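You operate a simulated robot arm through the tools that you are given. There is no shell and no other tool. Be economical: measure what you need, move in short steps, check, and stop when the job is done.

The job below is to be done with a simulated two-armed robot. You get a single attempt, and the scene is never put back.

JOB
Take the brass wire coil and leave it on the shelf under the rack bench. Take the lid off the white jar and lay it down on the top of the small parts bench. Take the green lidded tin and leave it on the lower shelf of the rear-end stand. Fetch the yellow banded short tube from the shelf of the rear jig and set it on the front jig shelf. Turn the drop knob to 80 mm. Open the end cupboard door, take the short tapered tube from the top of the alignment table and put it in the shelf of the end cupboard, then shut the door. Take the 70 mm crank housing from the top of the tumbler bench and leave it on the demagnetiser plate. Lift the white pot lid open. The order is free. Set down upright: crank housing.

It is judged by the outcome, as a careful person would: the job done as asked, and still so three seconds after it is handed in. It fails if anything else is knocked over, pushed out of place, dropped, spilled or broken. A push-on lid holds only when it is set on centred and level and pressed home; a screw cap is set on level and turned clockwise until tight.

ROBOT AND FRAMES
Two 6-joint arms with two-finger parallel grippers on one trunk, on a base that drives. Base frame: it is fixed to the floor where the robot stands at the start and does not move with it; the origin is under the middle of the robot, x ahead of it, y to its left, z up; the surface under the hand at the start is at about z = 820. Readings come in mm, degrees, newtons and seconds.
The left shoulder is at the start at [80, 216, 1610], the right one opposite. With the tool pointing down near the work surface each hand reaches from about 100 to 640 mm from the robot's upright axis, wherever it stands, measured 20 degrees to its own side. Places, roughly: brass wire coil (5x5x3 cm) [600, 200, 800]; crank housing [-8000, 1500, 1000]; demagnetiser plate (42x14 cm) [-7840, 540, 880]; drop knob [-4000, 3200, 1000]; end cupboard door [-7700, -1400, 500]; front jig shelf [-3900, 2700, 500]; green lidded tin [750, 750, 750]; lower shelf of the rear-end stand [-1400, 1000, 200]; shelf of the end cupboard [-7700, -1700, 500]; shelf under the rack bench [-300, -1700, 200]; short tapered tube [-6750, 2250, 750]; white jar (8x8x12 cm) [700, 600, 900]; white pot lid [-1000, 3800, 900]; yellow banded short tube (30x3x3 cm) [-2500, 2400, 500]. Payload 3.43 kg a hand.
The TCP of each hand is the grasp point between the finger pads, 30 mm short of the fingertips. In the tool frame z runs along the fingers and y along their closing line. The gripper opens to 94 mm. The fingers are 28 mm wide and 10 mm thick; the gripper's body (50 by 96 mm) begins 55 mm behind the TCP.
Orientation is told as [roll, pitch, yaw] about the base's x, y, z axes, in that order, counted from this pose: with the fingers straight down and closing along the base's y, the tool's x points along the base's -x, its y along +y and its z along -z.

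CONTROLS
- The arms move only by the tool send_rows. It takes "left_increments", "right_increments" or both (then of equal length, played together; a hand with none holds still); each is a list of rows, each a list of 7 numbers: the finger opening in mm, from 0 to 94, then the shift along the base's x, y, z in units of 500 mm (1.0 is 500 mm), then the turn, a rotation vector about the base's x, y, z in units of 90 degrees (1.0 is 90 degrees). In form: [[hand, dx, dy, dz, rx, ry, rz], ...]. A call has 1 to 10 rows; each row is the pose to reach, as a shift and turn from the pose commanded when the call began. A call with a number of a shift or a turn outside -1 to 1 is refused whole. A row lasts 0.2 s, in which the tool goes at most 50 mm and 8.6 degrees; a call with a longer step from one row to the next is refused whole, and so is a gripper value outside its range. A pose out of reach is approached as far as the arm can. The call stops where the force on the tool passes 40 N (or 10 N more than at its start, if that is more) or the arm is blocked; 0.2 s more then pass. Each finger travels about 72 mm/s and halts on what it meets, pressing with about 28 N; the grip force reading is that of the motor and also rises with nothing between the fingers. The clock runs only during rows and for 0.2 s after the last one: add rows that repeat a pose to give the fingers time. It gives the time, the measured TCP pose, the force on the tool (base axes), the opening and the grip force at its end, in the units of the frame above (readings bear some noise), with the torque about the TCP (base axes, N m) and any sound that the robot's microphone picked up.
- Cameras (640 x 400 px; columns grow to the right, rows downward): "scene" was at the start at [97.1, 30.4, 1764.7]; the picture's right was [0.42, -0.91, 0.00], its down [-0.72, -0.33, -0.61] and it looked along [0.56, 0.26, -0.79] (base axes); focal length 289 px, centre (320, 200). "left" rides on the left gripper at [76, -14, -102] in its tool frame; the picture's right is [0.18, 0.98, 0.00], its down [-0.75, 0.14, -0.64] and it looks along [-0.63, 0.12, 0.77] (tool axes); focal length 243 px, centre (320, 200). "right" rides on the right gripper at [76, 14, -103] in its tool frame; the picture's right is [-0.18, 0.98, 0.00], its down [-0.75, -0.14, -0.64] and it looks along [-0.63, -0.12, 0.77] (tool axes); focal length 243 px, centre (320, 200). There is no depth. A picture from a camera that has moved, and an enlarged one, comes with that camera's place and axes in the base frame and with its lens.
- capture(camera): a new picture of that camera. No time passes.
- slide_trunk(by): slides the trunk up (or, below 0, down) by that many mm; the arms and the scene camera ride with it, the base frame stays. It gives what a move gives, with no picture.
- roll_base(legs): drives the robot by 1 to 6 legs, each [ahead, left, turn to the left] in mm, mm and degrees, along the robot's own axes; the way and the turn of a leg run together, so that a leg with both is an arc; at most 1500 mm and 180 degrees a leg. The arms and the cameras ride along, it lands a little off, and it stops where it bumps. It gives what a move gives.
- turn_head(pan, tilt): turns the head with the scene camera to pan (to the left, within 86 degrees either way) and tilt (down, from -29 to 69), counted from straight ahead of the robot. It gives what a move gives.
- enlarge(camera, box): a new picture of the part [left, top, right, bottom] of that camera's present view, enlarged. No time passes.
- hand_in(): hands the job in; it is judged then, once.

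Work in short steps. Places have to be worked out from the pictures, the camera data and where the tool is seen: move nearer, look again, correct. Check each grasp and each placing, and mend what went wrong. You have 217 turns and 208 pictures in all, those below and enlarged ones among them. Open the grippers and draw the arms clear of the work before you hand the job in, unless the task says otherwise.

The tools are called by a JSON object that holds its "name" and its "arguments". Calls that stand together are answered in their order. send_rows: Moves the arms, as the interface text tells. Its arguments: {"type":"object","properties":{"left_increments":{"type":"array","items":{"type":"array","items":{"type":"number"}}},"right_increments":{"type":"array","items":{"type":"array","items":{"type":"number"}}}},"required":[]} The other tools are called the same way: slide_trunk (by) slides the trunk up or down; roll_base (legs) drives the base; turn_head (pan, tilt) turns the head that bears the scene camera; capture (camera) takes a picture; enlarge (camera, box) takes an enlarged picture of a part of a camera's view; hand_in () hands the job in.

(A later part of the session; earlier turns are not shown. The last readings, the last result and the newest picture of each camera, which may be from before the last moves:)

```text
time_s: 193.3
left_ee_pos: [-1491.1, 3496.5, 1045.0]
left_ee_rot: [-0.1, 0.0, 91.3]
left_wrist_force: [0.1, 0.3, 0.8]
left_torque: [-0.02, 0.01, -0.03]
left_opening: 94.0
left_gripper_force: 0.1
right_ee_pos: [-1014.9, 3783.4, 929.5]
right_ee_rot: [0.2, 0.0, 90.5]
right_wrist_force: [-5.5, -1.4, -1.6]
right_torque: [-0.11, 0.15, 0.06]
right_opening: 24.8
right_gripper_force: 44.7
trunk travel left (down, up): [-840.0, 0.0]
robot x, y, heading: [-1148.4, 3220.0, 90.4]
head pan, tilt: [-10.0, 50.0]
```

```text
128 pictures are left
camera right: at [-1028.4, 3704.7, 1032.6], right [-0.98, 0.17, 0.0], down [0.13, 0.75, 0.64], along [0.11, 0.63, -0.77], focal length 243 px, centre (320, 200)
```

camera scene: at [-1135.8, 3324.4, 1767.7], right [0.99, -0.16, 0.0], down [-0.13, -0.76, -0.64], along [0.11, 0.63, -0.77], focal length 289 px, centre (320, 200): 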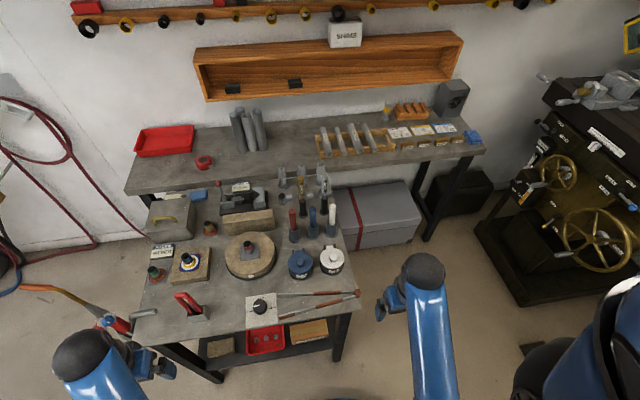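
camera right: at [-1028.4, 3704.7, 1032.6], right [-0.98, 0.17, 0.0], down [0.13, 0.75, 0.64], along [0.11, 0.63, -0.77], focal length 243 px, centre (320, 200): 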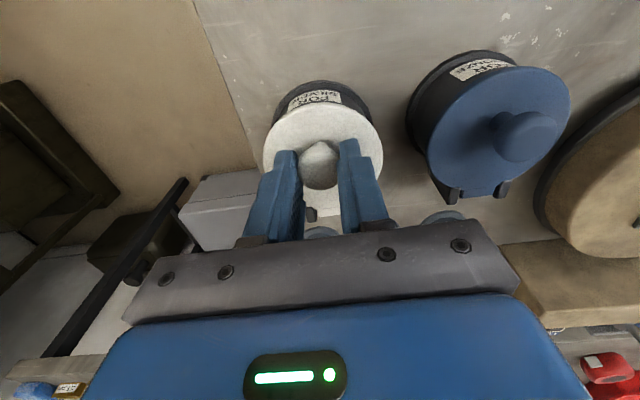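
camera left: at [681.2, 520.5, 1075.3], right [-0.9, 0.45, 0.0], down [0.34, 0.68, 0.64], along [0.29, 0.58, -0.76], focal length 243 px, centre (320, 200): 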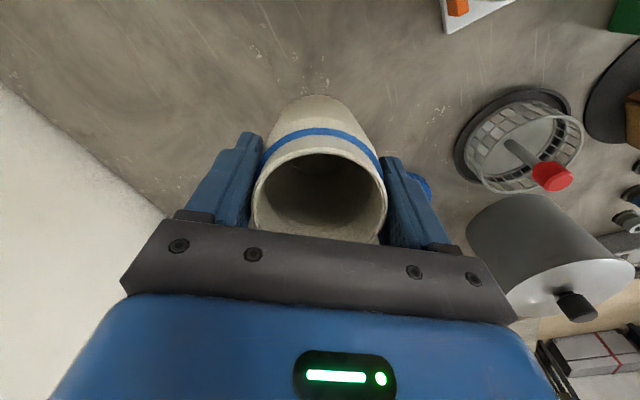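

The knob is pinched. I swing it along the hinge arc to about 45° and look.

{"name": "send_rows", "arguments": {"right_increments": [[10, 0, 0.0044, 0.0126, 0, 0, 0], [10, 0, 0.0106, 0.0246, 0, 0, 0], [10, 0, 0.018, 0.0354, 0, 0, 0], [10, 0, 0.0272, 0.0454, 0, 0, 0], [10, 0, 0.0374, 0.054, 0, 0, 0], [10, 0, 0.0486, 0.0612, 0, 0, 0]]}}

{"name": "capture", "arguments": {"camera": "right"}}

```text
time_s: 194.7
left_ee_pos: [-1492.7, 3495.0, 1045.7]
left_ee_rot: [-0.1, -0.2, 91.3]
left_wrist_force: [0.3, -0.2, 0.7]
left_torque: [0.05, 0.01, 0.01]
left_opening: 94.1
left_gripper_force: 0.1
right_ee_pos: [-1015.0, 3803.3, 961.4]
right_ee_rot: [0.0, 0.0, 90.6]
right_wrist_force: [-10.1, -17.7, -7.9]
right_torque: [-1.6, 0.34, -0.01]
right_opening: 25.3
right_gripper_force: 44.7
trunk travel left (down, up): [-840.0, 0.0]
robot x, y, heading: [-1147.0, 3219.6, 90.6]
head pan, tilt: [-10.0, 50.0]
```

```text
127 pictures are left
camera right: at [-1028.5, 3726.6, 1064.4], right [-0.98, 0.17, 0.0], down [0.13, 0.76, 0.64], along [0.11, 0.63, -0.77], focal length 243 px, centre (320, 200)
```

right: 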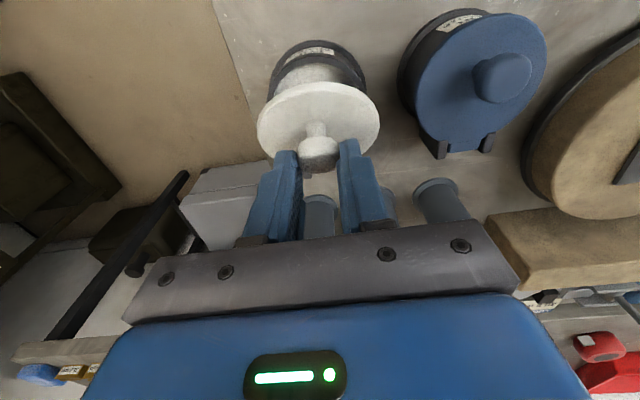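

The lid follows, at about 40° open. I carry on along the corrected arc to about 95°.

{"name": "send_rows", "arguments": {"right_increments": [[10, 0, 0.0074, 0.0132, 0, 0, 0], [10, 0, 0.025, 0.0206, 0, 0, 0], [10, 0, 0.0436, 0.025, 0, 0, 0], [10, 0, 0.0628, 0.026, 0, 0, 0], [10, 0, 0.078, 0.025, 0, 0, 0], [10, 0, 0.091, 0.0212, 0, 0, 0]]}}

{"name": "capture", "arguments": {"camera": "right"}}

{"name": "enlarge", "arguments": {"camera": "scene", "box": [250, 190, 410, 290]}}

```text
time_s: 196.1
left_ee_pos: [-1490.7, 3500.6, 1045.3]
left_ee_rot: [0.0, 0.1, 91.3]
left_wrist_force: [0.3, 0.9, -0.1]
left_torque: [-0.01, 0.05, 0.01]
left_opening: 93.7
left_gripper_force: 0.0
right_ee_pos: [-1011.3, 3857.2, 967.5]
right_ee_rot: [-0.1, 0.0, 90.4]
right_wrist_force: [-0.5, -0.1, -0.7]
right_torque: [-0.04, 0.02, 0.02]
right_opening: 9.8
right_gripper_force: 0.1
trunk travel left (down, up): [-840.0, 0.0]
robot x, y, heading: [-1145.9, 3217.0, 90.4]
head pan, tilt: [-10.0, 50.0]
```

```text
126 pictures are left
camera right: at [-1024.8, 3780.1, 1071.1], right [-0.98, 0.18, 0.0], down [0.14, 0.75, 0.64], along [0.11, 0.63, -0.77], focal length 243 px, centre (320, 200)
```

right: 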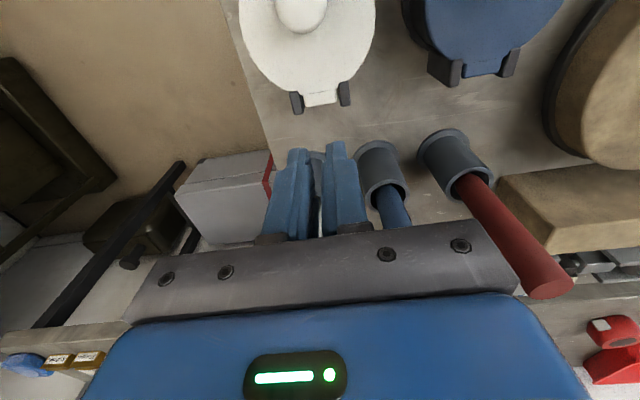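

```text
4.00 times, centred on (330, 240) of scene
camera zoom: at [-1134.5, 3331.2, 1766.6], right [0.99, -0.17, 0.0], down [-0.13, -0.76, -0.64], along [0.11, 0.63, -0.77], focal length 1157 px, centre (280, 40)
```

zoom: 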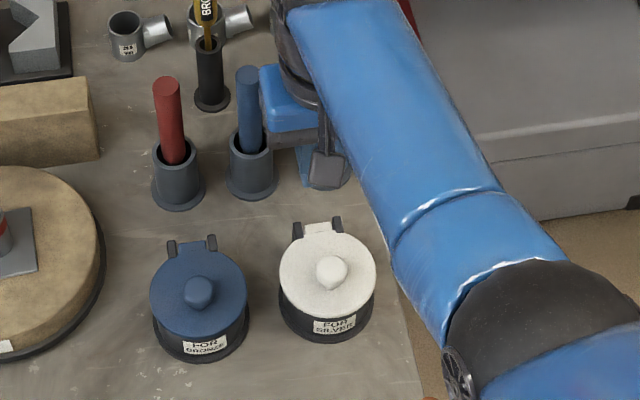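

The knob slipped out near the end and the lid closed again. I raise straight up and look, then retry with a deeper grip and slower arc.

{"name": "send_rows", "arguments": {"right_increments": [[10, 0, 0, 0.05, 0, 0, 0], [10, 0, 0, 0.1, 0, 0, 0], [30, 0, -0.05, 0.12, 0, 0, 0], [50, 0, -0.1, 0.12, 0, 0, 0], [50, -0.006, -0.148, 0.12, 0, 0, 0], [50, -0.006, -0.148, 0.12, 0, 0, 0]]}}

{"name": "capture", "arguments": {"camera": "right"}}

```text
time_s: 197.5
left_ee_pos: [-1490.5, 3497.2, 1045.1]
left_ee_rot: [0.0, -0.1, 91.3]
left_wrist_force: [-0.2, -0.7, 0.0]
left_torque: [-0.03, -0.01, -0.02]
left_opening: 94.2
left_gripper_force: 0.1
right_ee_pos: [-1017.2, 3778.8, 1030.4]
right_ee_rot: [0.1, -0.2, 90.6]
right_wrist_force: [-0.3, -0.8, -0.1]
right_torque: [-0.01, -0.02, 0.02]
right_opening: 49.9
right_gripper_force: 0.0
trunk travel left (down, up): [-840.0, 0.0]
robot x, y, heading: [-1146.9, 3218.2, 90.3]
head pan, tilt: [-10.0, 50.0]
```

```text
124 pictures are left
camera right: at [-1030.4, 3701.9, 1133.3], right [-0.98, 0.17, 0.0], down [0.14, 0.75, 0.64], along [0.11, 0.63, -0.77], focal length 243 px, centre (320, 200)
```

right: 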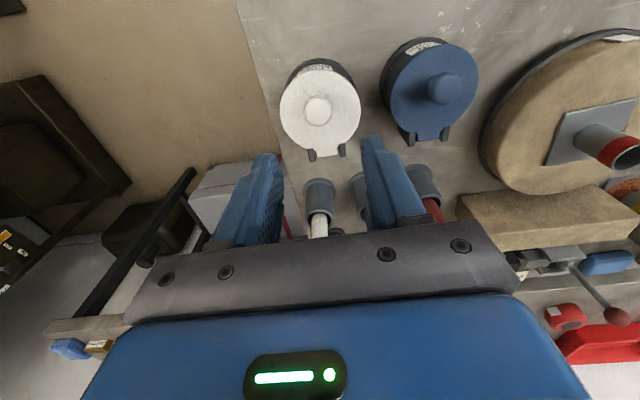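

All undisturbed. I recentre on the knob, pinch it deeper, then swing slowly with a slight tool rotation.

{"name": "send_rows", "arguments": {"right_increments": [[50, 0.004, 0.006, -0.08, 0, 0, 0], [50, 0.004, 0.006, -0.16, 0, 0, 0], [50, 0.004, 0.006, -0.218, 0, 0, 0], [10, 0.004, 0.006, -0.218, 0, 0, 0], [10, 0.004, 0.006, -0.218, 0, 0, 0], [10, 0.004, 0.006, -0.218, 0, 0, 0], [10, 0.004, 0.006, -0.218, 0, 0, 0]]}}

{"name": "send_rows", "arguments": {"right_increments": [[10, 0, 0.0035, 0.0094, -0.011, 0, 0], [10, 0, 0.0078, 0.0186, -0.022, 0, 0], [10, 0, 0.013, 0.0272, -0.033, 0, 0], [10, 0, 0.019, 0.0356, -0.044, 0, 0], [10, 0, 0.0254, 0.0434, -0.055, 0, 0], [10, 0, 0.0326, 0.0508, -0.066, 0, 0], [10, 0, 0.0405, 0.0576, -0.077, 0, 0], [10, 0, 0.0489, 0.0636, -0.088, 0, 0], [10, 0, 0.058, 0.069, -0.099, 0, 0], [10, 0, 0.067, 0.0736, -0.11, 0, 0]]}}

{"name": "capture", "arguments": {"camera": "right"}}

```text
time_s: 199.1
left_ee_pos: [-1490.4, 3497.5, 1046.3]
left_ee_rot: [-0.1, 0.0, 91.3]
left_wrist_force: [0.1, -0.6, 0.3]
left_torque: [-0.01, 0.01, 0.01]
left_opening: 94.2
left_gripper_force: 0.2
right_ee_pos: [-1014.1, 3782.6, 921.5]
right_ee_rot: [0.2, 0.0, 90.6]
right_wrist_force: [0.9, 2.5, -4.2]
right_torque: [-0.06, -0.04, 0.01]
right_opening: 24.7
right_gripper_force: 45.2
trunk travel left (down, up): [-840.0, 0.0]
robot x, y, heading: [-1146.0, 3215.2, 90.1]
head pan, tilt: [-10.0, 50.0]
```

```text
time_s: 201.3
left_ee_pos: [-1491.1, 3495.8, 1045.6]
left_ee_rot: [0.0, -0.3, 91.2]
left_wrist_force: [-0.3, 0.1, -0.6]
left_torque: [0.01, 0.0, 0.0]
left_opening: 94.1
left_gripper_force: 0.0
right_ee_pos: [-1015.1, 3812.7, 959.7]
right_ee_rot: [0.1, 9.9, 90.4]
right_wrist_force: [-4.0, -15.7, -10.5]
right_torque: [-1.39, -0.03, -0.01]
right_opening: 24.7
right_gripper_force: 45.0
trunk travel left (down, up): [-840.0, 0.0]
robot x, y, heading: [-1148.4, 3219.1, 90.3]
head pan, tilt: [-10.0, 50.0]
```

```text
123 pictures are left
camera right: at [-1028.5, 3754.5, 1073.7], right [-0.98, 0.17, -0.03], down [0.14, 0.85, 0.5], along [0.11, 0.49, -0.86], focal length 243 px, centre (320, 200)
```

right: 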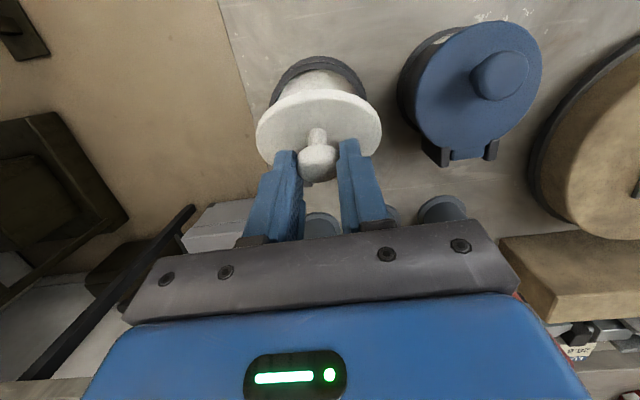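

The pinch holds at about 50°. I continue slowly to about 100°.

{"name": "send_rows", "arguments": {"right_increments": [[10, 0, 0.0095, 0.0045, -0.015, 0, 0], [10, 0, 0.0195, 0.008, -0.03, 0, 0], [10, 0, 0.03, 0.0105, -0.045, 0, 0], [10, 0, 0.04, 0.012, -0.06, 0, 0], [10, 0, 0.051, 0.0125, -0.075, 0, 0], [10, 0, 0.062, 0.0125, -0.09, 0, 0], [10, 0, 0.073, 0.0115, -0.105, 0, 0], [10, 0, 0.083, 0.0095, -0.12, 0, 0], [10, 0, 0.093, 0.0065, -0.135, 0, 0], [10, 0, 0.103, 0.003, -0.15, 0, 0]]}}

{"name": "capture", "arguments": {"camera": "right"}}

```text
time_s: 202.7
left_ee_pos: [-1491.5, 3498.7, 1044.9]
left_ee_rot: [-0.1, 0.1, 91.6]
left_wrist_force: [0.4, 0.4, -0.4]
left_torque: [-0.01, 0.02, 0.0]
left_opening: 94.0
left_gripper_force: 0.1
right_ee_pos: [-1013.9, 3832.9, 971.8]
right_ee_rot: [0.5, 17.1, 90.8]
right_wrist_force: [-5.7, 14.1, -26.2]
right_torque: [1.05, 0.04, -0.1]
right_opening: 24.7
right_gripper_force: 45.2
right hand out of reach, approached as far as the arm can: row 5, 6, 7
trunk travel left (down, up): [-840.0, 0.0]
robot x, y, heading: [-1147.2, 3218.5, 90.6]
head pan, tilt: [-10.0, 50.0]
stopped in row 7 (right hand): the force on the tool passed its limit at 47 N (the readings are from after the stop); the commanded pose is now the measured one
```

```text
122 pictures are left
camera right: at [-1027.8, 3789.8, 1092.6], right [-0.99, 0.16, -0.05], down [0.13, 0.91, 0.39], along [0.11, 0.38, -0.92], focal length 243 px, centre (320, 200)
```

right: 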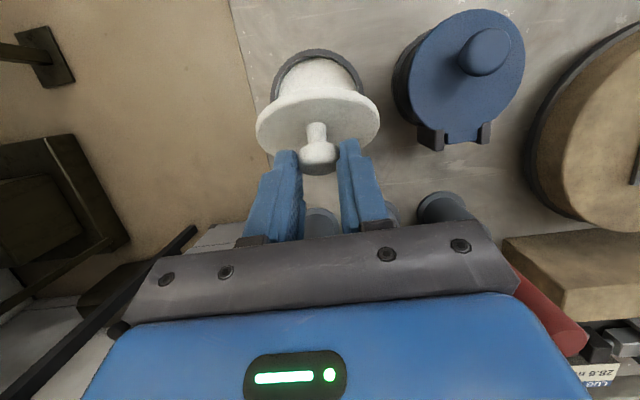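

The tilt took the arm to its reach limit and stretched the radius. I ease down, untilt gradually, and follow the arc on past vertical.

{"name": "send_rows", "arguments": {"right_increments": [[10, 0, 0.0052, -0.008, 0.038, 0, 0], [10, 0, 0.0162, -0.0064, 0.076, 0, 0], [10, 0, 0.0254, -0.0066, 0.114, 0, 0], [10, 0, 0.034, -0.008, 0.152, 0, 0], [10, 0, 0.0428, -0.011, 0.19, 0, 0], [10, 0, 0.054, -0.0152, 0.19, 0, 0], [10, 0, 0.064, -0.0206, 0.19, 0, 0], [10, 0, 0.074, -0.027, 0.19, 0, 0]]}}

{"name": "capture", "arguments": {"camera": "right"}}

```text
time_s: 204.5
left_ee_pos: [-1490.7, 3497.7, 1045.6]
left_ee_rot: [0.0, -0.1, 91.4]
left_wrist_force: [0.1, -0.1, 0.0]
left_torque: [0.02, 0.02, 0.01]
left_opening: 93.9
left_gripper_force: 0.1
right_ee_pos: [-1010.8, 3866.4, 958.7]
right_ee_rot: [0.2, 0.3, 90.6]
right_wrist_force: [0.2, 0.3, 0.4]
right_torque: [0.02, -0.01, 0.0]
right_opening: 9.9
right_gripper_force: 0.1
trunk travel left (down, up): [-840.0, 0.0]
robot x, y, heading: [-1148.8, 3219.6, 90.7]
head pan, tilt: [-10.0, 50.0]
```

```text
121 pictures are left
camera right: at [-1025.0, 3791.2, 1062.3], right [-0.98, 0.17, 0.0], down [0.13, 0.76, 0.64], along [0.11, 0.63, -0.77], focal length 243 px, centre (320, 200)
```

right: 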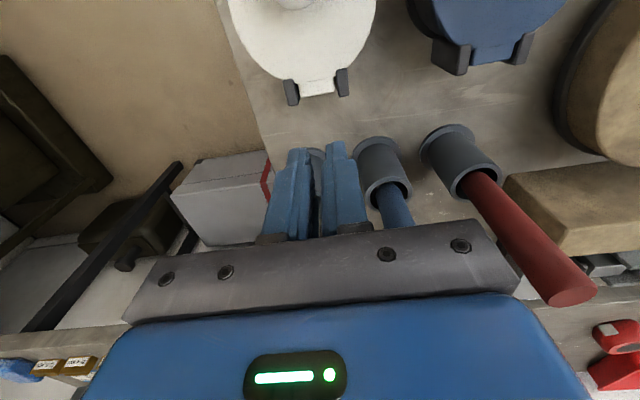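

Slipped again from radial mismatch; the measured forces give a better pivot (y 3840, z 891.5, r≈57). I raise, recentre, pinch again and follow this arc with a vertical tool, checking forces midway.

{"name": "send_rows", "arguments": {"right_increments": [[10, 0, 0, 0.06, 0, 0, 0], [10, 0, 0, 0.12, 0, 0, 0], [30, 0, -0.08, 0.12, 0, 0, 0], [50, -0.006, -0.168, 0.12, 0, 0, 0], [50, -0.006, -0.168, 0.05, 0, 0, 0], [50, -0.006, -0.168, -0.03, 0, 0, 0], [50, -0.006, -0.168, -0.08, 0, 0, 0], [10, -0.006, -0.168, -0.08, 0, 0, 0], [10, -0.006, -0.168, -0.08, 0, 0, 0], [10, -0.006, -0.168, -0.08, 0, 0, 0]]}}

{"name": "send_rows", "arguments": {"right_increments": [[10, 0, 0.0018, 0.0098, 0, 0, 0], [10, 0, 0.0044, 0.0196, 0, 0, 0], [10, 0, 0.008, 0.029, 0, 0, 0], [10, 0, 0.0122, 0.038, 0, 0, 0], [10, 0, 0.0174, 0.0466, 0, 0, 0], [10, 0, 0.0232, 0.0548, 0, 0, 0], [10, 0, 0.0296, 0.0624, 0, 0, 0], [10, 0, 0.0368, 0.0694, 0, 0, 0], [10, 0, 0.0446, 0.0758, 0, 0, 0], [10, 0, 0.0528, 0.0816, 0, 0, 0]]}}

{"name": "capture", "arguments": {"camera": "right"}}

```text
time_s: 206.7
left_ee_pos: [-1492.2, 3495.7, 1045.9]
left_ee_rot: [0.1, -0.2, 91.4]
left_wrist_force: [0.6, -0.4, -0.2]
left_torque: [0.0, -0.01, 0.03]
left_opening: 94.1
left_gripper_force: 0.1
right_ee_pos: [-1015.2, 3780.6, 920.4]
right_ee_rot: [0.3, 0.2, 90.7]
right_wrist_force: [6.9, 0.5, 5.4]
right_torque: [0.35, -0.11, 0.0]
right_opening: 25.0
right_gripper_force: 44.6
trunk travel left (down, up): [-840.0, 0.0]
robot x, y, heading: [-1149.7, 3220.9, 90.9]
head pan, tilt: [-10.0, 50.0]
```

```text
time_s: 208.9
left_ee_pos: [-1490.2, 3496.3, 1046.8]
left_ee_rot: [0.1, -0.2, 91.4]
left_wrist_force: [-0.4, 0.2, -0.2]
left_torque: [-0.04, 0.03, 0.0]
left_opening: 93.9
left_gripper_force: 0.0
right_ee_pos: [-1015.0, 3807.0, 960.2]
right_ee_rot: [0.3, 0.4, 90.7]
right_wrist_force: [8.4, -12.7, -13.6]
right_torque: [-1.38, -0.18, 0.01]
right_opening: 24.8
right_gripper_force: 44.8
trunk travel left (down, up): [-840.0, 0.0]
robot x, y, heading: [-1148.8, 3218.2, 90.2]
head pan, tilt: [-10.0, 50.0]
```

```text
120 pictures are left
camera right: at [-1028.0, 3731.0, 1065.0], right [-0.98, 0.17, 0.0], down [0.14, 0.76, 0.64], along [0.11, 0.63, -0.77], focal length 243 px, centre (320, 200)
```

right: 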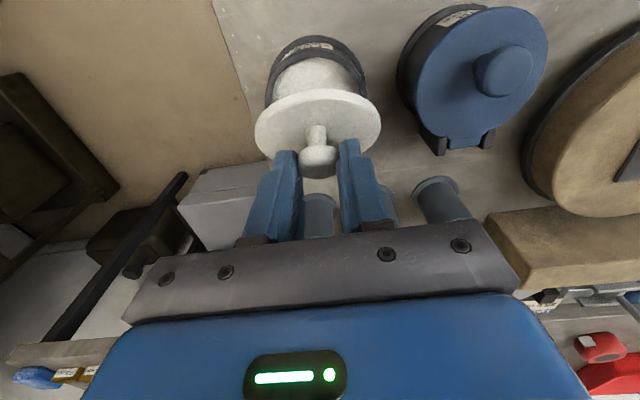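

At about 50° with moderate force. I move on in five slow rows, slightly lower.

{"name": "send_rows", "arguments": {"right_increments": [[10, 0, 0.0088, 0.002, 0, 0, 0], [10, 0, 0.018, 0.005, 0, 0, 0], [10, 0, 0.0274, 0.0075, 0, 0, 0], [10, 0, 0.037, 0.009, 0, 0, 0]]}}

{"name": "capture", "arguments": {"camera": "right"}}

```text
time_s: 209.9
left_ee_pos: [-1489.7, 3493.2, 1046.5]
left_ee_rot: [0.2, -0.3, 91.4]
left_wrist_force: [-0.2, 0.1, -0.8]
left_torque: [0.01, 0.0, 0.0]
left_opening: 94.0
left_gripper_force: 0.1
right_ee_pos: [-1014.9, 3824.3, 970.2]
right_ee_rot: [0.3, 0.3, 90.6]
right_wrist_force: [9.7, -21.9, 4.0]
right_torque: [-1.64, -0.26, 0.09]
right_opening: 24.7
right_gripper_force: 45.0
trunk travel left (down, up): [-840.0, 0.0]
robot x, y, heading: [-1146.5, 3222.6, 90.9]
head pan, tilt: [-10.0, 50.0]
```

```text
119 pictures are left
camera right: at [-1028.1, 3747.3, 1072.4], right [-0.98, 0.17, 0.0], down [0.13, 0.76, 0.64], along [0.11, 0.63, -0.77], focal length 243 px, centre (320, 200)
```

right: 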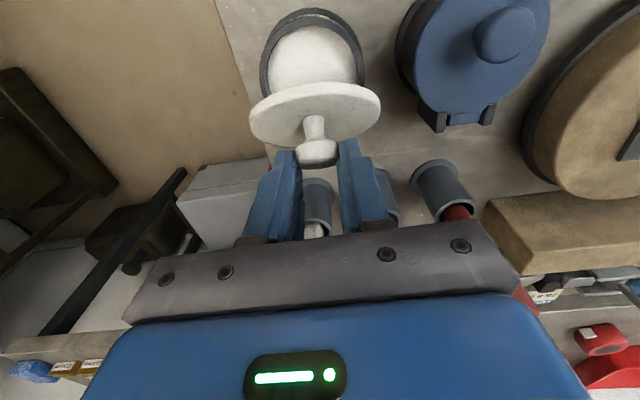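

Lid is about 66–70° open and still held. Continue in small steps.

{"name": "send_rows", "arguments": {"right_increments": [[10, 0, 0.0085, 0.004, 0, 0, 0], [10, 0, 0.017, 0.006, 0, 0, 0], [10, 0, 0.026, 0.0065, 0, 0, 0]]}}

{"name": "capture", "arguments": {"camera": "right"}}

```text
time_s: 210.7
left_ee_pos: [-1490.9, 3493.1, 1047.6]
left_ee_rot: [0.1, -0.4, 91.4]
left_wrist_force: [0.8, -0.2, 0.0]
left_torque: [0.0, 0.02, -0.01]
left_opening: 94.0
left_gripper_force: 0.0
right_ee_pos: [-1015.3, 3836.4, 971.2]
right_ee_rot: [0.2, 0.2, 90.7]
right_wrist_force: [12.0, -19.1, 5.7]
right_torque: [-1.62, -0.31, 0.11]
right_opening: 24.9
right_gripper_force: 44.4
trunk travel left (down, up): [-840.0, 0.0]
robot x, y, heading: [-1148.6, 3220.0, 90.4]
head pan, tilt: [-10.0, 50.0]
```

```text
118 pictures are left
camera right: at [-1028.1, 3760.0, 1075.0], right [-0.98, 0.17, 0.0], down [0.13, 0.76, 0.64], along [0.11, 0.63, -0.77], focal length 243 px, centre (320, 200)
```

right: 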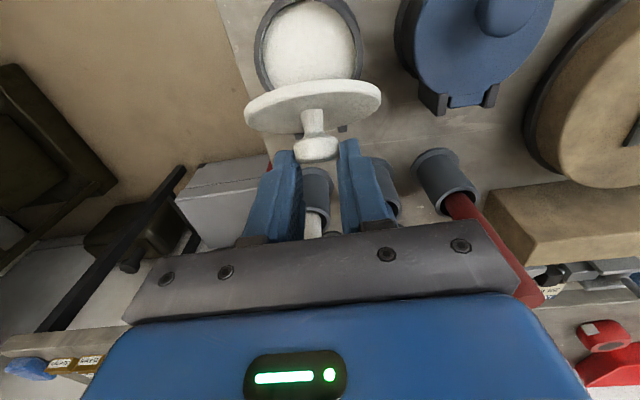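

Held at about 80°. The tool is pushed up, so I go on with slight lowering to stay deep on the knob.

{"name": "send_rows", "arguments": {"right_increments": [[10, 0, 0.004, -0.008, 0, 0, 0], [10, 0, 0.013, -0.01, 0, 0, 0], [10, 0, 0.022, -0.013, 0, 0, 0], [10, 0, 0.031, -0.017, 0, 0, 0]]}}

{"name": "capture", "arguments": {"camera": "right"}}

```text
time_s: 211.7
left_ee_pos: [-1493.9, 3496.2, 1044.0]
left_ee_rot: [-0.1, -0.1, 91.5]
left_wrist_force: [-0.2, 1.2, -0.3]
left_torque: [-0.01, -0.01, 0.01]
left_opening: 93.8
left_gripper_force: 0.1
right_ee_pos: [-1020.7, 3856.5, 959.6]
right_ee_rot: [0.3, 0.2, 90.9]
right_wrist_force: [0.9, 0.2, 0.5]
right_torque: [-0.02, 0.03, 0.01]
right_opening: 9.7
right_gripper_force: 0.1
trunk travel left (down, up): [-840.0, 0.0]
robot x, y, heading: [-1143.6, 3214.9, 90.8]
head pan, tilt: [-10.0, 50.0]
```

```text
117 pictures are left
camera right: at [-1033.8, 3780.4, 1063.4], right [-0.99, 0.17, 0.0], down [0.13, 0.76, 0.64], along [0.11, 0.63, -0.77], focal length 243 px, centre (320, 200)
```

right: 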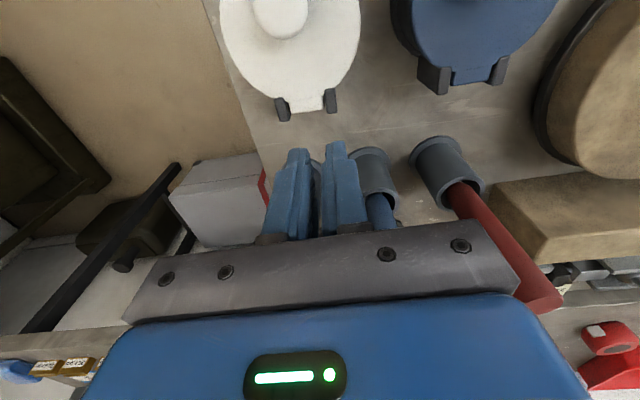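

Analysis: near vertical the finger edges press against the lid plate and pry the knob out. I retry with the knob held at the front part of the fingers (TCP 9 mm farther back).

{"name": "send_rows", "arguments": {"right_increments": [[10, 0, 0, 0.06, 0, 0, 0], [10, 0, 0, 0.12, 0, 0, 0], [30, 0.005, -0.07, 0.12, 0, 0, 0], [50, 0.01, -0.133, 0.12, 0, 0, 0], [50, 0.01, -0.133, 0.05, 0, 0, 0], [50, 0.01, -0.133, -0.03, 0, 0, 0], [50, 0.01, -0.133, -0.082, 0, 0, 0], [10, 0.01, -0.133, -0.082, 0, 0, 0], [10, 0.01, -0.133, -0.082, 0, 0, 0], [10, 0.01, -0.133, -0.082, 0, 0, 0]]}}

{"name": "capture", "arguments": {"camera": "right"}}

```text
time_s: 213.9
left_ee_pos: [-1494.6, 3495.3, 1044.1]
left_ee_rot: [-0.1, -0.2, 91.6]
left_wrist_force: [-0.1, -0.3, -0.1]
left_torque: [-0.01, -0.01, 0.03]
left_opening: 93.7
left_gripper_force: 0.2
right_ee_pos: [-1015.5, 3789.8, 922.4]
right_ee_rot: [0.2, 0.2, 90.8]
right_wrist_force: [-13.3, -0.5, 3.6]
right_torque: [0.19, 0.34, -0.09]
right_opening: 25.2
right_gripper_force: 45.5
trunk travel left (down, up): [-840.0, 0.0]
robot x, y, heading: [-1151.0, 3222.7, 90.5]
head pan, tilt: [-10.0, 50.0]
```

```text
116 pictures are left
camera right: at [-1027.9, 3713.5, 1025.0], right [-0.99, 0.17, 0.0], down [0.13, 0.76, 0.64], along [0.11, 0.63, -0.77], focal length 243 px, centre (320, 200)
```

right: 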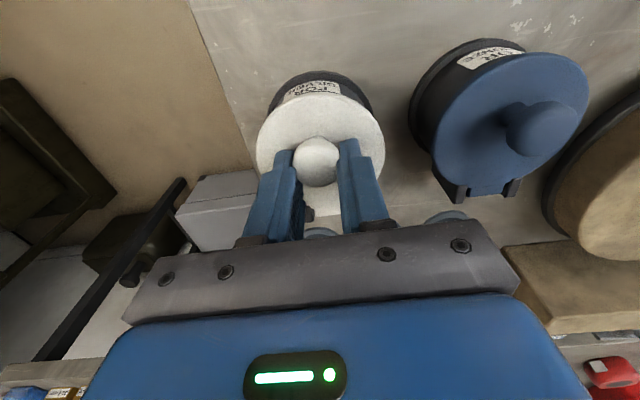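

Pinched at the finger fronts. I swing to about 50° as before.

{"name": "send_rows", "arguments": {"right_increments": [[10, 0, 0.0018, 0.0098, 0, 0, 0], [10, 0, 0.0044, 0.0196, 0, 0, 0], [10, 0, 0.008, 0.029, 0, 0, 0], [10, 0, 0.0122, 0.0378, 0, 0, 0], [10, 0, 0.0174, 0.046, 0, 0, 0], [10, 0, 0.0232, 0.0538, 0, 0, 0], [10, 0, 0.03, 0.061, 0, 0, 0], [10, 0, 0.0376, 0.0675, 0, 0, 0], [10, 0, 0.0456, 0.073, 0, 0, 0], [10, 0, 0.054, 0.078, 0, 0, 0]]}}

{"name": "send_rows", "arguments": {"right_increments": [[10, 0, 0.0088, 0.001, 0, 0, 0], [10, 0, 0.018, 0.002, 0, 0, 0], [10, 0, 0.0274, 0.003, 0, 0, 0], [10, 0, 0.037, 0.004, 0, 0, 0]]}}

{"name": "capture", "arguments": {"camera": "right"}}

```text
time_s: 216.1
left_ee_pos: [-1494.9, 3495.0, 1044.0]
left_ee_rot: [-0.2, -0.2, 91.5]
left_wrist_force: [-0.5, -0.3, -0.4]
left_torque: [0.0, -0.01, 0.0]
left_opening: 93.8
left_gripper_force: 0.1
right_ee_pos: [-1014.8, 3815.2, 960.3]
right_ee_rot: [0.2, 0.4, 90.7]
right_wrist_force: [-21.1, -16.2, -10.3]
right_torque: [-1.4, 0.45, -0.19]
right_opening: 24.9
right_gripper_force: 45.0
trunk travel left (down, up): [-840.0, 0.0]
robot x, y, heading: [-1150.8, 3218.9, 91.0]
head pan, tilt: [-10.0, 50.0]
```

```text
time_s: 217.1
left_ee_pos: [-1489.1, 3498.8, 1045.9]
left_ee_rot: [0.1, -0.1, 91.2]
left_wrist_force: [0.9, 0.0, -0.6]
left_torque: [-0.01, -0.01, -0.03]
left_opening: 94.0
left_gripper_force: 0.1
right_ee_pos: [-1007.6, 3837.4, 961.5]
right_ee_rot: [0.3, 0.1, 90.5]
right_wrist_force: [0.0, -0.3, -0.9]
right_torque: [0.0, -0.03, 0.01]
right_opening: 10.0
right_gripper_force: 0.2
trunk travel left (down, up): [-840.0, 0.0]
robot x, y, heading: [-1151.3, 3217.5, 90.4]
head pan, tilt: [-10.0, 50.0]
```

```text
115 pictures are left
camera right: at [-1020.3, 3761.3, 1064.0], right [-0.98, 0.18, 0.0], down [0.14, 0.76, 0.64], along [0.11, 0.63, -0.77], focal length 243 px, centre (320, 200)
```

right: 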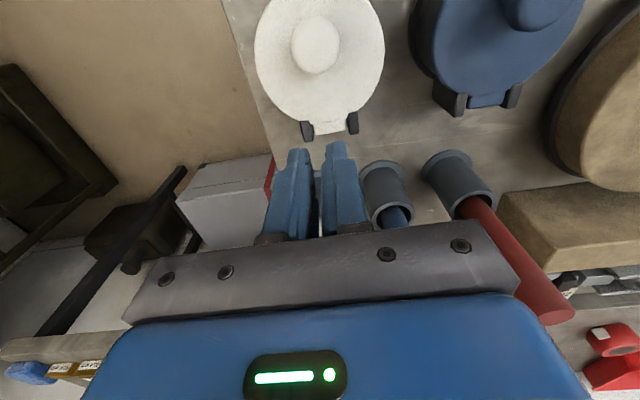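

The front grip slips earlier. I switch to two hands: the right lifts the lid to ~75° as before with a centred grip, and the left pushes it over from beneath. First I reposition the base more to the right.

{"name": "send_rows", "arguments": {"right_increments": [[10, 0, 0, 0.08, 0, 0, 0], [10, 0, 0, 0.15, 0, 0, 0], [50, 0, -0.09, 0.15, 0, 0, 0], [50, 0, -0.18, 0.15, 0, 0, 0], [50, 0, -0.27, 0.15, 0, 0, 0]]}}

{"name": "roll_base", "arguments": {"legs": [[50, -135, -0.5]]}}

{"name": "capture", "arguments": {"camera": "scene"}}

```text
time_s: 218.3
left_ee_pos: [-1491.4, 3494.3, 1045.2]
left_ee_rot: [0.0, -0.2, 91.3]
left_wrist_force: [0.3, 0.0, 0.3]
left_torque: [-0.01, 0.02, 0.02]
left_opening: 94.2
left_gripper_force: 0.1
right_ee_pos: [-1012.8, 3698.4, 1037.1]
right_ee_rot: [0.2, 0.3, 90.7]
right_wrist_force: [-0.5, 0.0, 0.3]
right_torque: [0.0, -0.03, -0.01]
right_opening: 49.9
right_gripper_force: 0.2
trunk travel left (down, up): [-840.0, 0.0]
robot x, y, heading: [-1150.6, 3220.3, 90.8]
head pan, tilt: [-10.0, 50.0]
```

```text
time_s: 219.7
left_ee_pos: [-1359.0, 3548.9, 1043.6]
left_ee_rot: [-0.2, -0.2, 90.9]
left_wrist_force: [0.3, -0.1, 0.1]
left_torque: [-0.01, -0.01, -0.03]
left_opening: 93.6
left_gripper_force: 0.2
right_ee_pos: [-877.7, 3747.3, 1038.0]
right_ee_rot: [0.0, 0.2, 90.2]
right_wrist_force: [-0.1, 0.5, -0.6]
right_torque: [0.03, -0.05, 0.01]
right_opening: 49.9
right_gripper_force: 0.0
trunk travel left (down, up): [-840.0, 0.0]
robot x, y, heading: [-1011.4, 3265.9, 90.0]
head pan, tilt: [-10.0, 50.0]
```

```text
114 pictures are left
camera scene: at [-1006.8, 3372.8, 1767.9], right [0.99, -0.17, 0.0], down [-0.13, -0.75, -0.64], along [0.11, 0.63, -0.76], focal length 289 px, centre (320, 200)
```

scene: 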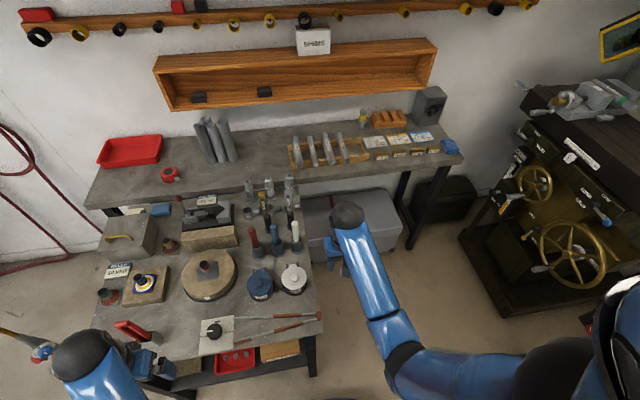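

I bring the right hand above the knob again and the left, closed and tilted 50° forward, in front of the pot.

{"name": "send_rows", "arguments": {"left_increments": [[60, 0.07, 0.0, -0.01, 0.08, 0, 0], [30, 0.14, 0.03, -0.02, 0.16, 0, 0], [0, 0.21, 0.06, -0.04, 0.24, 0, 0], [0, 0.28, 0.1, -0.06, 0.32, 0, 0], [0, 0.35, 0.14, -0.08, 0.4, 0, 0], [0, 0.42, 0.18, -0.1, 0.48, 0, 0], [0, 0.49, 0.23, -0.12, 0.556, 0, 0], [0, 0.56, 0.26, -0.13, 0.556, 0, 0], [0, 0.63, 0.28, -0.138, 0.556, 0, 0], [0, 0.65, 0.29, -0.138, 0.556, 0, 0]], "right_increments": [[50, -0.04, 0.01, 0, 0, 0, 0], [50, -0.08, 0.02, 0, 0, 0, 0], [50, -0.12, 0.03, 0, 0, 0, 0], [50, -0.16, 0.04, 0, 0, 0, 0], [50, -0.2, 0.05, 0, 0, 0, 0], [50, -0.24, 0.06, 0, 0, 0, 0], [50, -0.275, 0.067, 0, 0, 0, 0], [50, -0.275, 0.067, -0.05, 0, 0, 0], [50, -0.275, 0.067, -0.1, 0, 0, 0], [50, -0.275, 0.067, -0.1, 0, 0, 0]]}}

{"name": "capture", "arguments": {"camera": "right"}}

{"name": "capture", "arguments": {"camera": "scene"}}

```text
time_s: 221.9
left_ee_pos: [-1029.9, 3694.7, 976.8]
left_ee_rot: [-1.1, -50.2, 91.3]
left_wrist_force: [-0.3, -0.1, 0.8]
left_torque: [0.03, -0.01, 0.02]
left_opening: 0.0
left_gripper_force: 28.0
right_ee_pos: [-1010.4, 3782.4, 985.3]
right_ee_rot: [0.3, 0.3, 90.2]
right_wrist_force: [0.0, 1.1, -0.4]
right_torque: [0.0, 0.03, 0.01]
right_opening: 50.1
right_gripper_force: 0.1
trunk travel left (down, up): [-840.0, 0.0]
robot x, y, heading: [-1016.9, 3268.9, 90.3]
head pan, tilt: [-10.0, 50.0]
```

```text
113 pictures are left
camera right: at [-1025.4, 3706.1, 1088.9], right [-0.98, 0.18, 0.0], down [0.14, 0.76, 0.64], along [0.11, 0.63, -0.77], focal length 243 px, centre (320, 200)
```

right: 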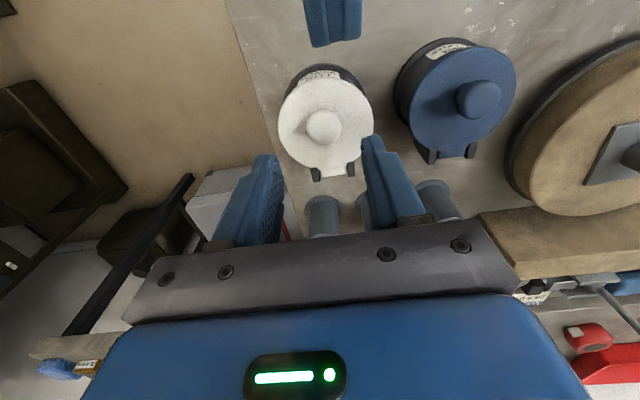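

```text
112 pictures are left
camera scene: at [-1001.3, 3375.3, 1767.6], right [0.99, -0.17, 0.0], down [-0.13, -0.75, -0.64], along [0.11, 0.63, -0.77], focal length 289 px, centre (320, 200)
```

scene: 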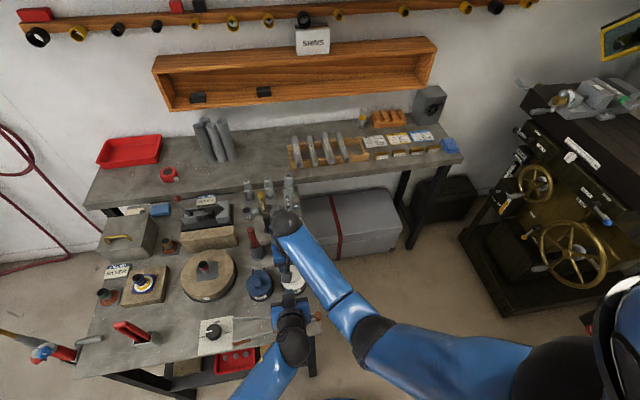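

Positions are good. I pinch the knob and swing the lid up again to ~50°.

{"name": "send_rows", "arguments": {"right_increments": [[50, -0.008, 0.0, -0.07, 0, 0, 0], [50, -0.008, 0.0, -0.13, 0, 0, 0], [10, -0.008, 0.0, -0.13, 0, 0, 0], [10, -0.008, 0.0, -0.13, 0, 0, 0], [10, -0.008, 0.0, -0.13, 0, 0, 0]]}}

{"name": "send_rows", "arguments": {"right_increments": [[10, 0, 0.0018, 0.0098, 0, 0, 0], [10, 0, 0.0044, 0.0196, 0, 0, 0], [10, 0, 0.008, 0.029, 0, 0, 0], [10, 0, 0.0122, 0.038, 0, 0, 0], [10, 0, 0.0174, 0.0466, 0, 0, 0], [10, 0, 0.0232, 0.0548, 0, 0, 0], [10, 0, 0.0296, 0.0624, 0, 0, 0], [10, 0, 0.0368, 0.0694, 0, 0, 0], [10, 0, 0.0446, 0.0758, 0, 0, 0], [10, 0, 0.0528, 0.0816, 0, 0, 0]]}}

{"name": "send_rows", "arguments": {"right_increments": [[10, 0, 0.0088, 0.002, 0, 0, 0], [10, 0, 0.018, 0.005, 0, 0, 0], [10, 0, 0.0274, 0.0075, 0, 0, 0]]}}

{"name": "capture", "arguments": {"camera": "right"}}

```text
time_s: 223.1
left_ee_pos: [-1028.8, 3693.6, 976.0]
left_ee_rot: [-0.9, -50.2, 91.2]
left_wrist_force: [1.2, -0.2, -0.2]
left_torque: [0.01, -0.02, 0.01]
left_opening: 0.1
left_gripper_force: 27.9
right_ee_pos: [-1015.3, 3784.6, 920.7]
right_ee_rot: [0.4, 0.2, 90.2]
right_wrist_force: [5.3, 3.7, 4.9]
right_torque: [0.27, -0.09, -0.04]
right_opening: 24.8
right_gripper_force: 44.4
trunk travel left (down, up): [-840.0, 0.0]
robot x, y, heading: [-1007.7, 3269.8, 90.2]
head pan, tilt: [-10.0, 50.0]
```

```text
time_s: 225.3
left_ee_pos: [-1029.3, 3694.3, 976.6]
left_ee_rot: [-1.0, -50.2, 91.4]
left_wrist_force: [-0.6, 0.6, -0.7]
left_torque: [-0.03, 0.0, -0.02]
left_opening: 0.1
left_gripper_force: 27.8
right_ee_pos: [-1015.7, 3806.7, 961.0]
right_ee_rot: [0.2, 0.3, 90.2]
right_wrist_force: [5.2, -13.5, -13.4]
right_torque: [-1.44, -0.09, 0.05]
right_opening: 25.0
right_gripper_force: 45.1
trunk travel left (down, up): [-840.0, 0.0]
robot x, y, heading: [-1010.3, 3269.0, 89.9]
head pan, tilt: [-10.0, 50.0]
```

```text
time_s: 226.1
left_ee_pos: [-1030.1, 3692.1, 979.5]
left_ee_rot: [-1.0, -50.4, 91.3]
left_wrist_force: [-0.1, -0.8, 0.1]
left_torque: [-0.01, -0.02, 0.02]
left_opening: 0.3
left_gripper_force: 28.1
right_ee_pos: [-1014.4, 3818.9, 967.1]
right_ee_rot: [0.2, 0.3, 90.2]
right_wrist_force: [7.1, -20.3, 1.7]
right_torque: [-1.64, -0.12, 0.01]
right_opening: 24.7
right_gripper_force: 45.3
trunk travel left (down, up): [-840.0, 0.0]
robot x, y, heading: [-1014.1, 3266.9, 90.2]
head pan, tilt: [-10.0, 50.0]
```

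```text
111 pictures are left
camera right: at [-1028.8, 3742.6, 1070.9], right [-0.98, 0.18, 0.0], down [0.14, 0.76, 0.64], along [0.11, 0.63, -0.77], focal length 243 px, centre (320, 200)
```

right: 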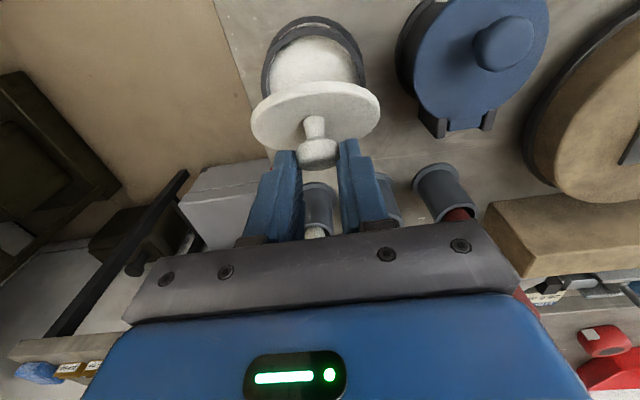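

Lid is held at ~65°. I bring the left fingertips in under it until they touch the underside.

{"name": "send_rows", "arguments": {"left_increments": [[0, 0.008, 0.06, -0.013, 0, 0, 0], [0, 0.016, 0.12, -0.027, 0, 0, 0], [0, 0.016, 0.17, -0.04, 0, 0, 0], [0, 0.016, 0.18, -0.04, 0, 0, 0], [0, 0.016, 0.188, -0.04, 0, 0, 0], [0, 0.016, 0.196, -0.04, 0, 0, 0], [0, 0.016, 0.204, -0.04, 0, 0, 0], [0, 0.016, 0.212, -0.04, 0, 0, 0]]}}

{"name": "capture", "arguments": {"camera": "right"}}

{"name": "capture", "arguments": {"camera": "left"}}

```text
time_s: 226.8
left_ee_pos: [-1021.7, 3753.2, 965.0]
left_ee_rot: [-1.3, -50.2, 91.6]
left_wrist_force: [-3.4, -21.6, 15.2]
left_torque: [-0.15, -0.05, -0.02]
left_opening: 0.0
left_gripper_force: 28.0
right_ee_pos: [-1014.8, 3821.2, 969.1]
right_ee_rot: [0.0, -0.1, 90.1]
right_wrist_force: [8.3, -3.4, 8.9]
right_torque: [-0.39, -0.28, 0.12]
right_opening: 25.1
right_gripper_force: 45.2
trunk travel left (down, up): [-840.0, 0.0]
robot x, y, heading: [-1015.1, 3273.7, 90.0]
head pan, tilt: [-10.0, 50.0]
stopped in row 3 (left hand): the force on the tool passed its limit at 122 N (the readings are from after the stop); the commanded pose is now the measured one
```

```text
110 pictures are left
camera right: at [-1029.2, 3743.6, 1071.8], right [-0.98, 0.18, 0.0], down [0.14, 0.75, 0.64], along [0.12, 0.63, -0.77], focal length 243 px, centre (320, 200)
```

right: 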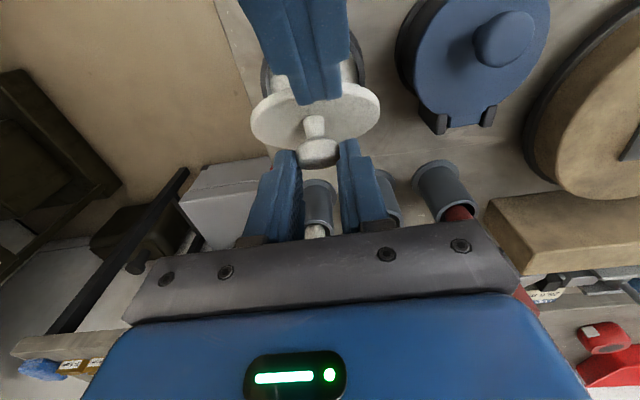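

```text
109 pictures are left
camera left: at [-1005.9, 3625.6, 972.5], right [-0.98, -0.13, -0.16], down [-0.15, -0.01, 0.99], along [-0.13, 0.99, -0.01], focal length 243 px, centre (320, 200)
```

left: 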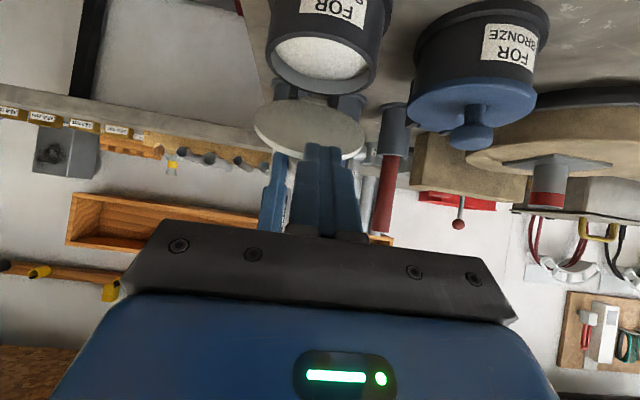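

The left fingertips now press the lid's underside (force −21,+15) and support it. I open the right hand and lift it straight up and aside.

{"name": "send_rows", "arguments": {"right_increments": [[50, 0, 0, 0, 0, 0, 0], [50, 0, 0, 0, 0, 0, 0], [50, 0, 0, 0.06, 0, 0, 0], [50, 0, 0, 0.13, 0, 0, 0], [50, 0.06, 0, 0.15, 0, 0, 0], [50, 0.14, -0.04, 0.15, 0, 0, 0], [50, 0.22, -0.08, 0.15, 0, 0, 0], [50, 0.3, -0.12, 0.15, 0, 0, 0]]}}

{"name": "capture", "arguments": {"camera": "left"}}

{"name": "enlarge", "arguments": {"camera": "scene", "box": [210, 220, 370, 320]}}

```text
time_s: 228.6
left_ee_pos: [-1023.2, 3754.3, 965.4]
left_ee_rot: [-1.1, -50.4, 91.6]
left_wrist_force: [-1.7, -19.8, 18.3]
left_torque: [-0.02, -0.13, -0.11]
left_opening: 0.0
left_gripper_force: 28.3
right_ee_pos: [-864.9, 3759.5, 1044.4]
right_ee_rot: [0.2, -0.3, 90.1]
right_wrist_force: [0.0, 0.3, -0.9]
right_torque: [-0.02, 0.01, -0.02]
right_opening: 50.0
right_gripper_force: 0.1
trunk travel left (down, up): [-840.0, 0.0]
robot x, y, heading: [-1015.8, 3270.0, 90.3]
head pan, tilt: [-10.0, 50.0]
```

```text
108 pictures are left
camera left: at [-1005.5, 3625.7, 972.3], right [-0.98, -0.13, -0.15], down [-0.15, -0.02, 0.99], along [-0.13, 0.99, 0.0], focal length 243 px, centre (320, 200)
```

left: 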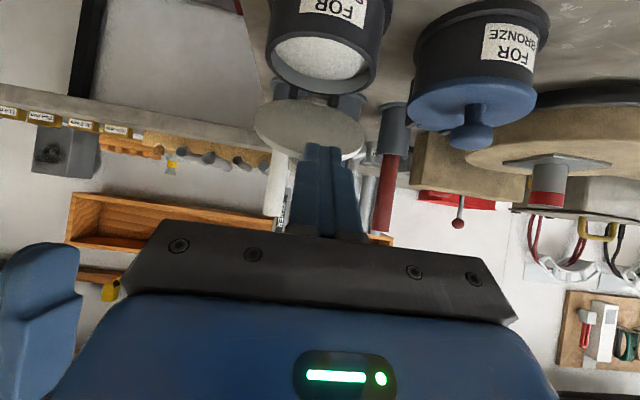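

```text
4.00 times, centred on (290, 270) of scene
camera zoom: at [-1000.1, 3366.9, 1768.1], right [0.99, -0.17, 0.0], down [-0.13, -0.75, -0.65], along [0.11, 0.64, -0.76], focal length 1157 px, centre (440, -80)
```

zoom: 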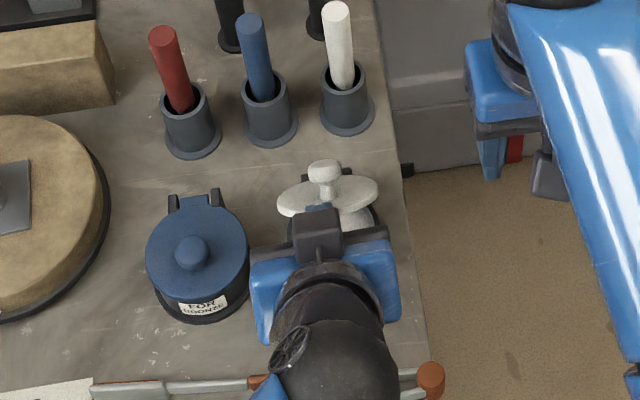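

The left fingers hold the lid up. I push it along the arc over past vertical, keeping slightly lower so that the tips do not slide off the edge.

{"name": "send_rows", "arguments": {"left_increments": [[0, 0, 0.018, 0.012, 0, 0, 0], [0, 0, 0.036, 0.023, 0, 0, 0], [0, 0, 0.057, 0.032, 0, 0, 0], [0, 0, 0.079, 0.038, 0, 0, 0], [0, 0, 0.102, 0.042, 0, 0, 0], [0, 0, 0.125, 0.043, 0, 0, 0]]}}

{"name": "capture", "arguments": {"camera": "left"}}

{"name": "enlarge", "arguments": {"camera": "scene", "box": [210, 220, 370, 320]}}

```text
time_s: 230.0
left_ee_pos: [-1022.2, 3819.9, 981.1]
left_ee_rot: [-1.0, -49.6, 91.5]
left_wrist_force: [-0.2, 0.5, -1.0]
left_torque: [0.1, 0.01, -0.04]
left_opening: 0.0
left_gripper_force: 28.2
right_ee_pos: [-865.9, 3766.4, 1040.2]
right_ee_rot: [0.2, 0.1, 90.2]
right_wrist_force: [-1.2, 0.4, -0.1]
right_torque: [-0.02, 0.01, 0.02]
right_opening: 50.0
right_gripper_force: 0.1
trunk travel left (down, up): [-840.0, 0.0]
robot x, y, heading: [-1011.9, 3272.4, 90.3]
head pan, tilt: [-10.0, 50.0]
```

```text
106 pictures are left
camera left: at [-1006.3, 3693.0, 988.8], right [-0.98, -0.13, -0.15], down [-0.15, 0.0, 0.99], along [-0.13, 0.99, -0.02], focal length 243 px, centre (320, 200)
```

left: 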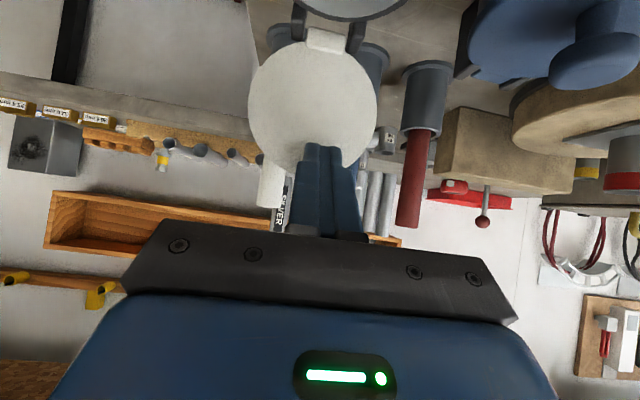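

```text
4.00 times, centred on (290, 270) of scene
camera zoom: at [-1001.0, 3378.6, 1766.9], right [0.99, -0.17, 0.0], down [-0.13, -0.76, -0.64], along [0.11, 0.63, -0.77], focal length 1157 px, centre (440, -80)
```

zoom: 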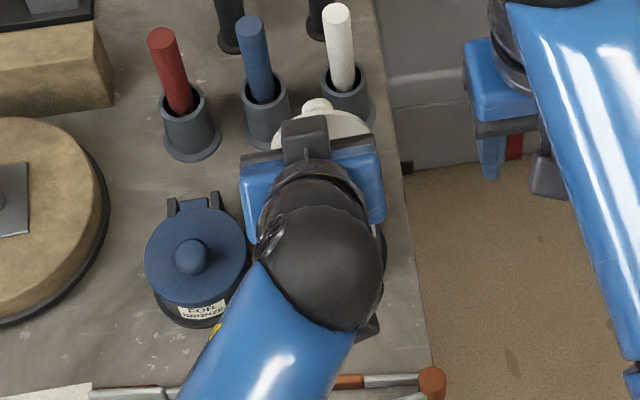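

The lid is open past vertical and no longer pushes back. I withdraw the left hand straight back and check.

{"name": "send_rows", "arguments": {"left_increments": [[0, 0, -0.05, 0.01, 0, 0, 0], [0, 0, -0.13, 0.03, 0, 0, 0], [0, -0.05, -0.21, 0.07, 0, 0, 0], [0, -0.12, -0.27, 0.12, -0.08, 0, 0], [0, -0.2, -0.31, 0.14, -0.16, 0, 0], [40, -0.28, -0.36, 0.14, -0.24, 0, 0], [60, -0.36, -0.4, 0.14, -0.32, 0, 0], [94, -0.44, -0.44, 0.14, -0.4, 0, 0], [94, -0.52, -0.48, 0.13, -0.48, 0, 0], [94, -0.6, -0.52, 0.12, -0.556, 0, 0]]}}

{"name": "enlarge", "arguments": {"camera": "scene", "box": [210, 200, 370, 300]}}

```text
refused: row 3 steps farther than a row can; nothing moved
```

```text
4.00 times, centred on (290, 250) of scene
camera zoom: at [-1001.0, 3378.6, 1766.9], right [0.99, -0.17, 0.0], down [-0.13, -0.76, -0.64], along [0.11, 0.63, -0.77], focal length 1157 px, centre (440, 0)
```

zoom: 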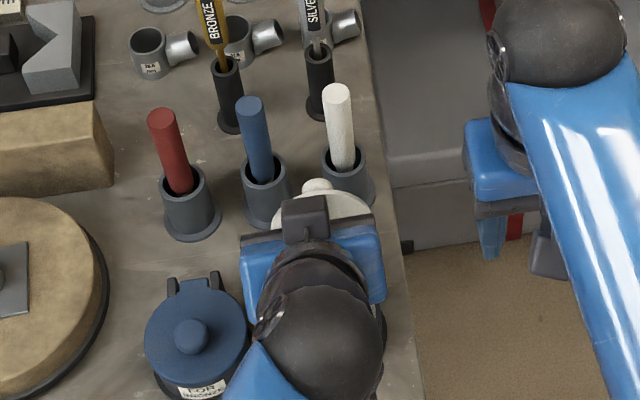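

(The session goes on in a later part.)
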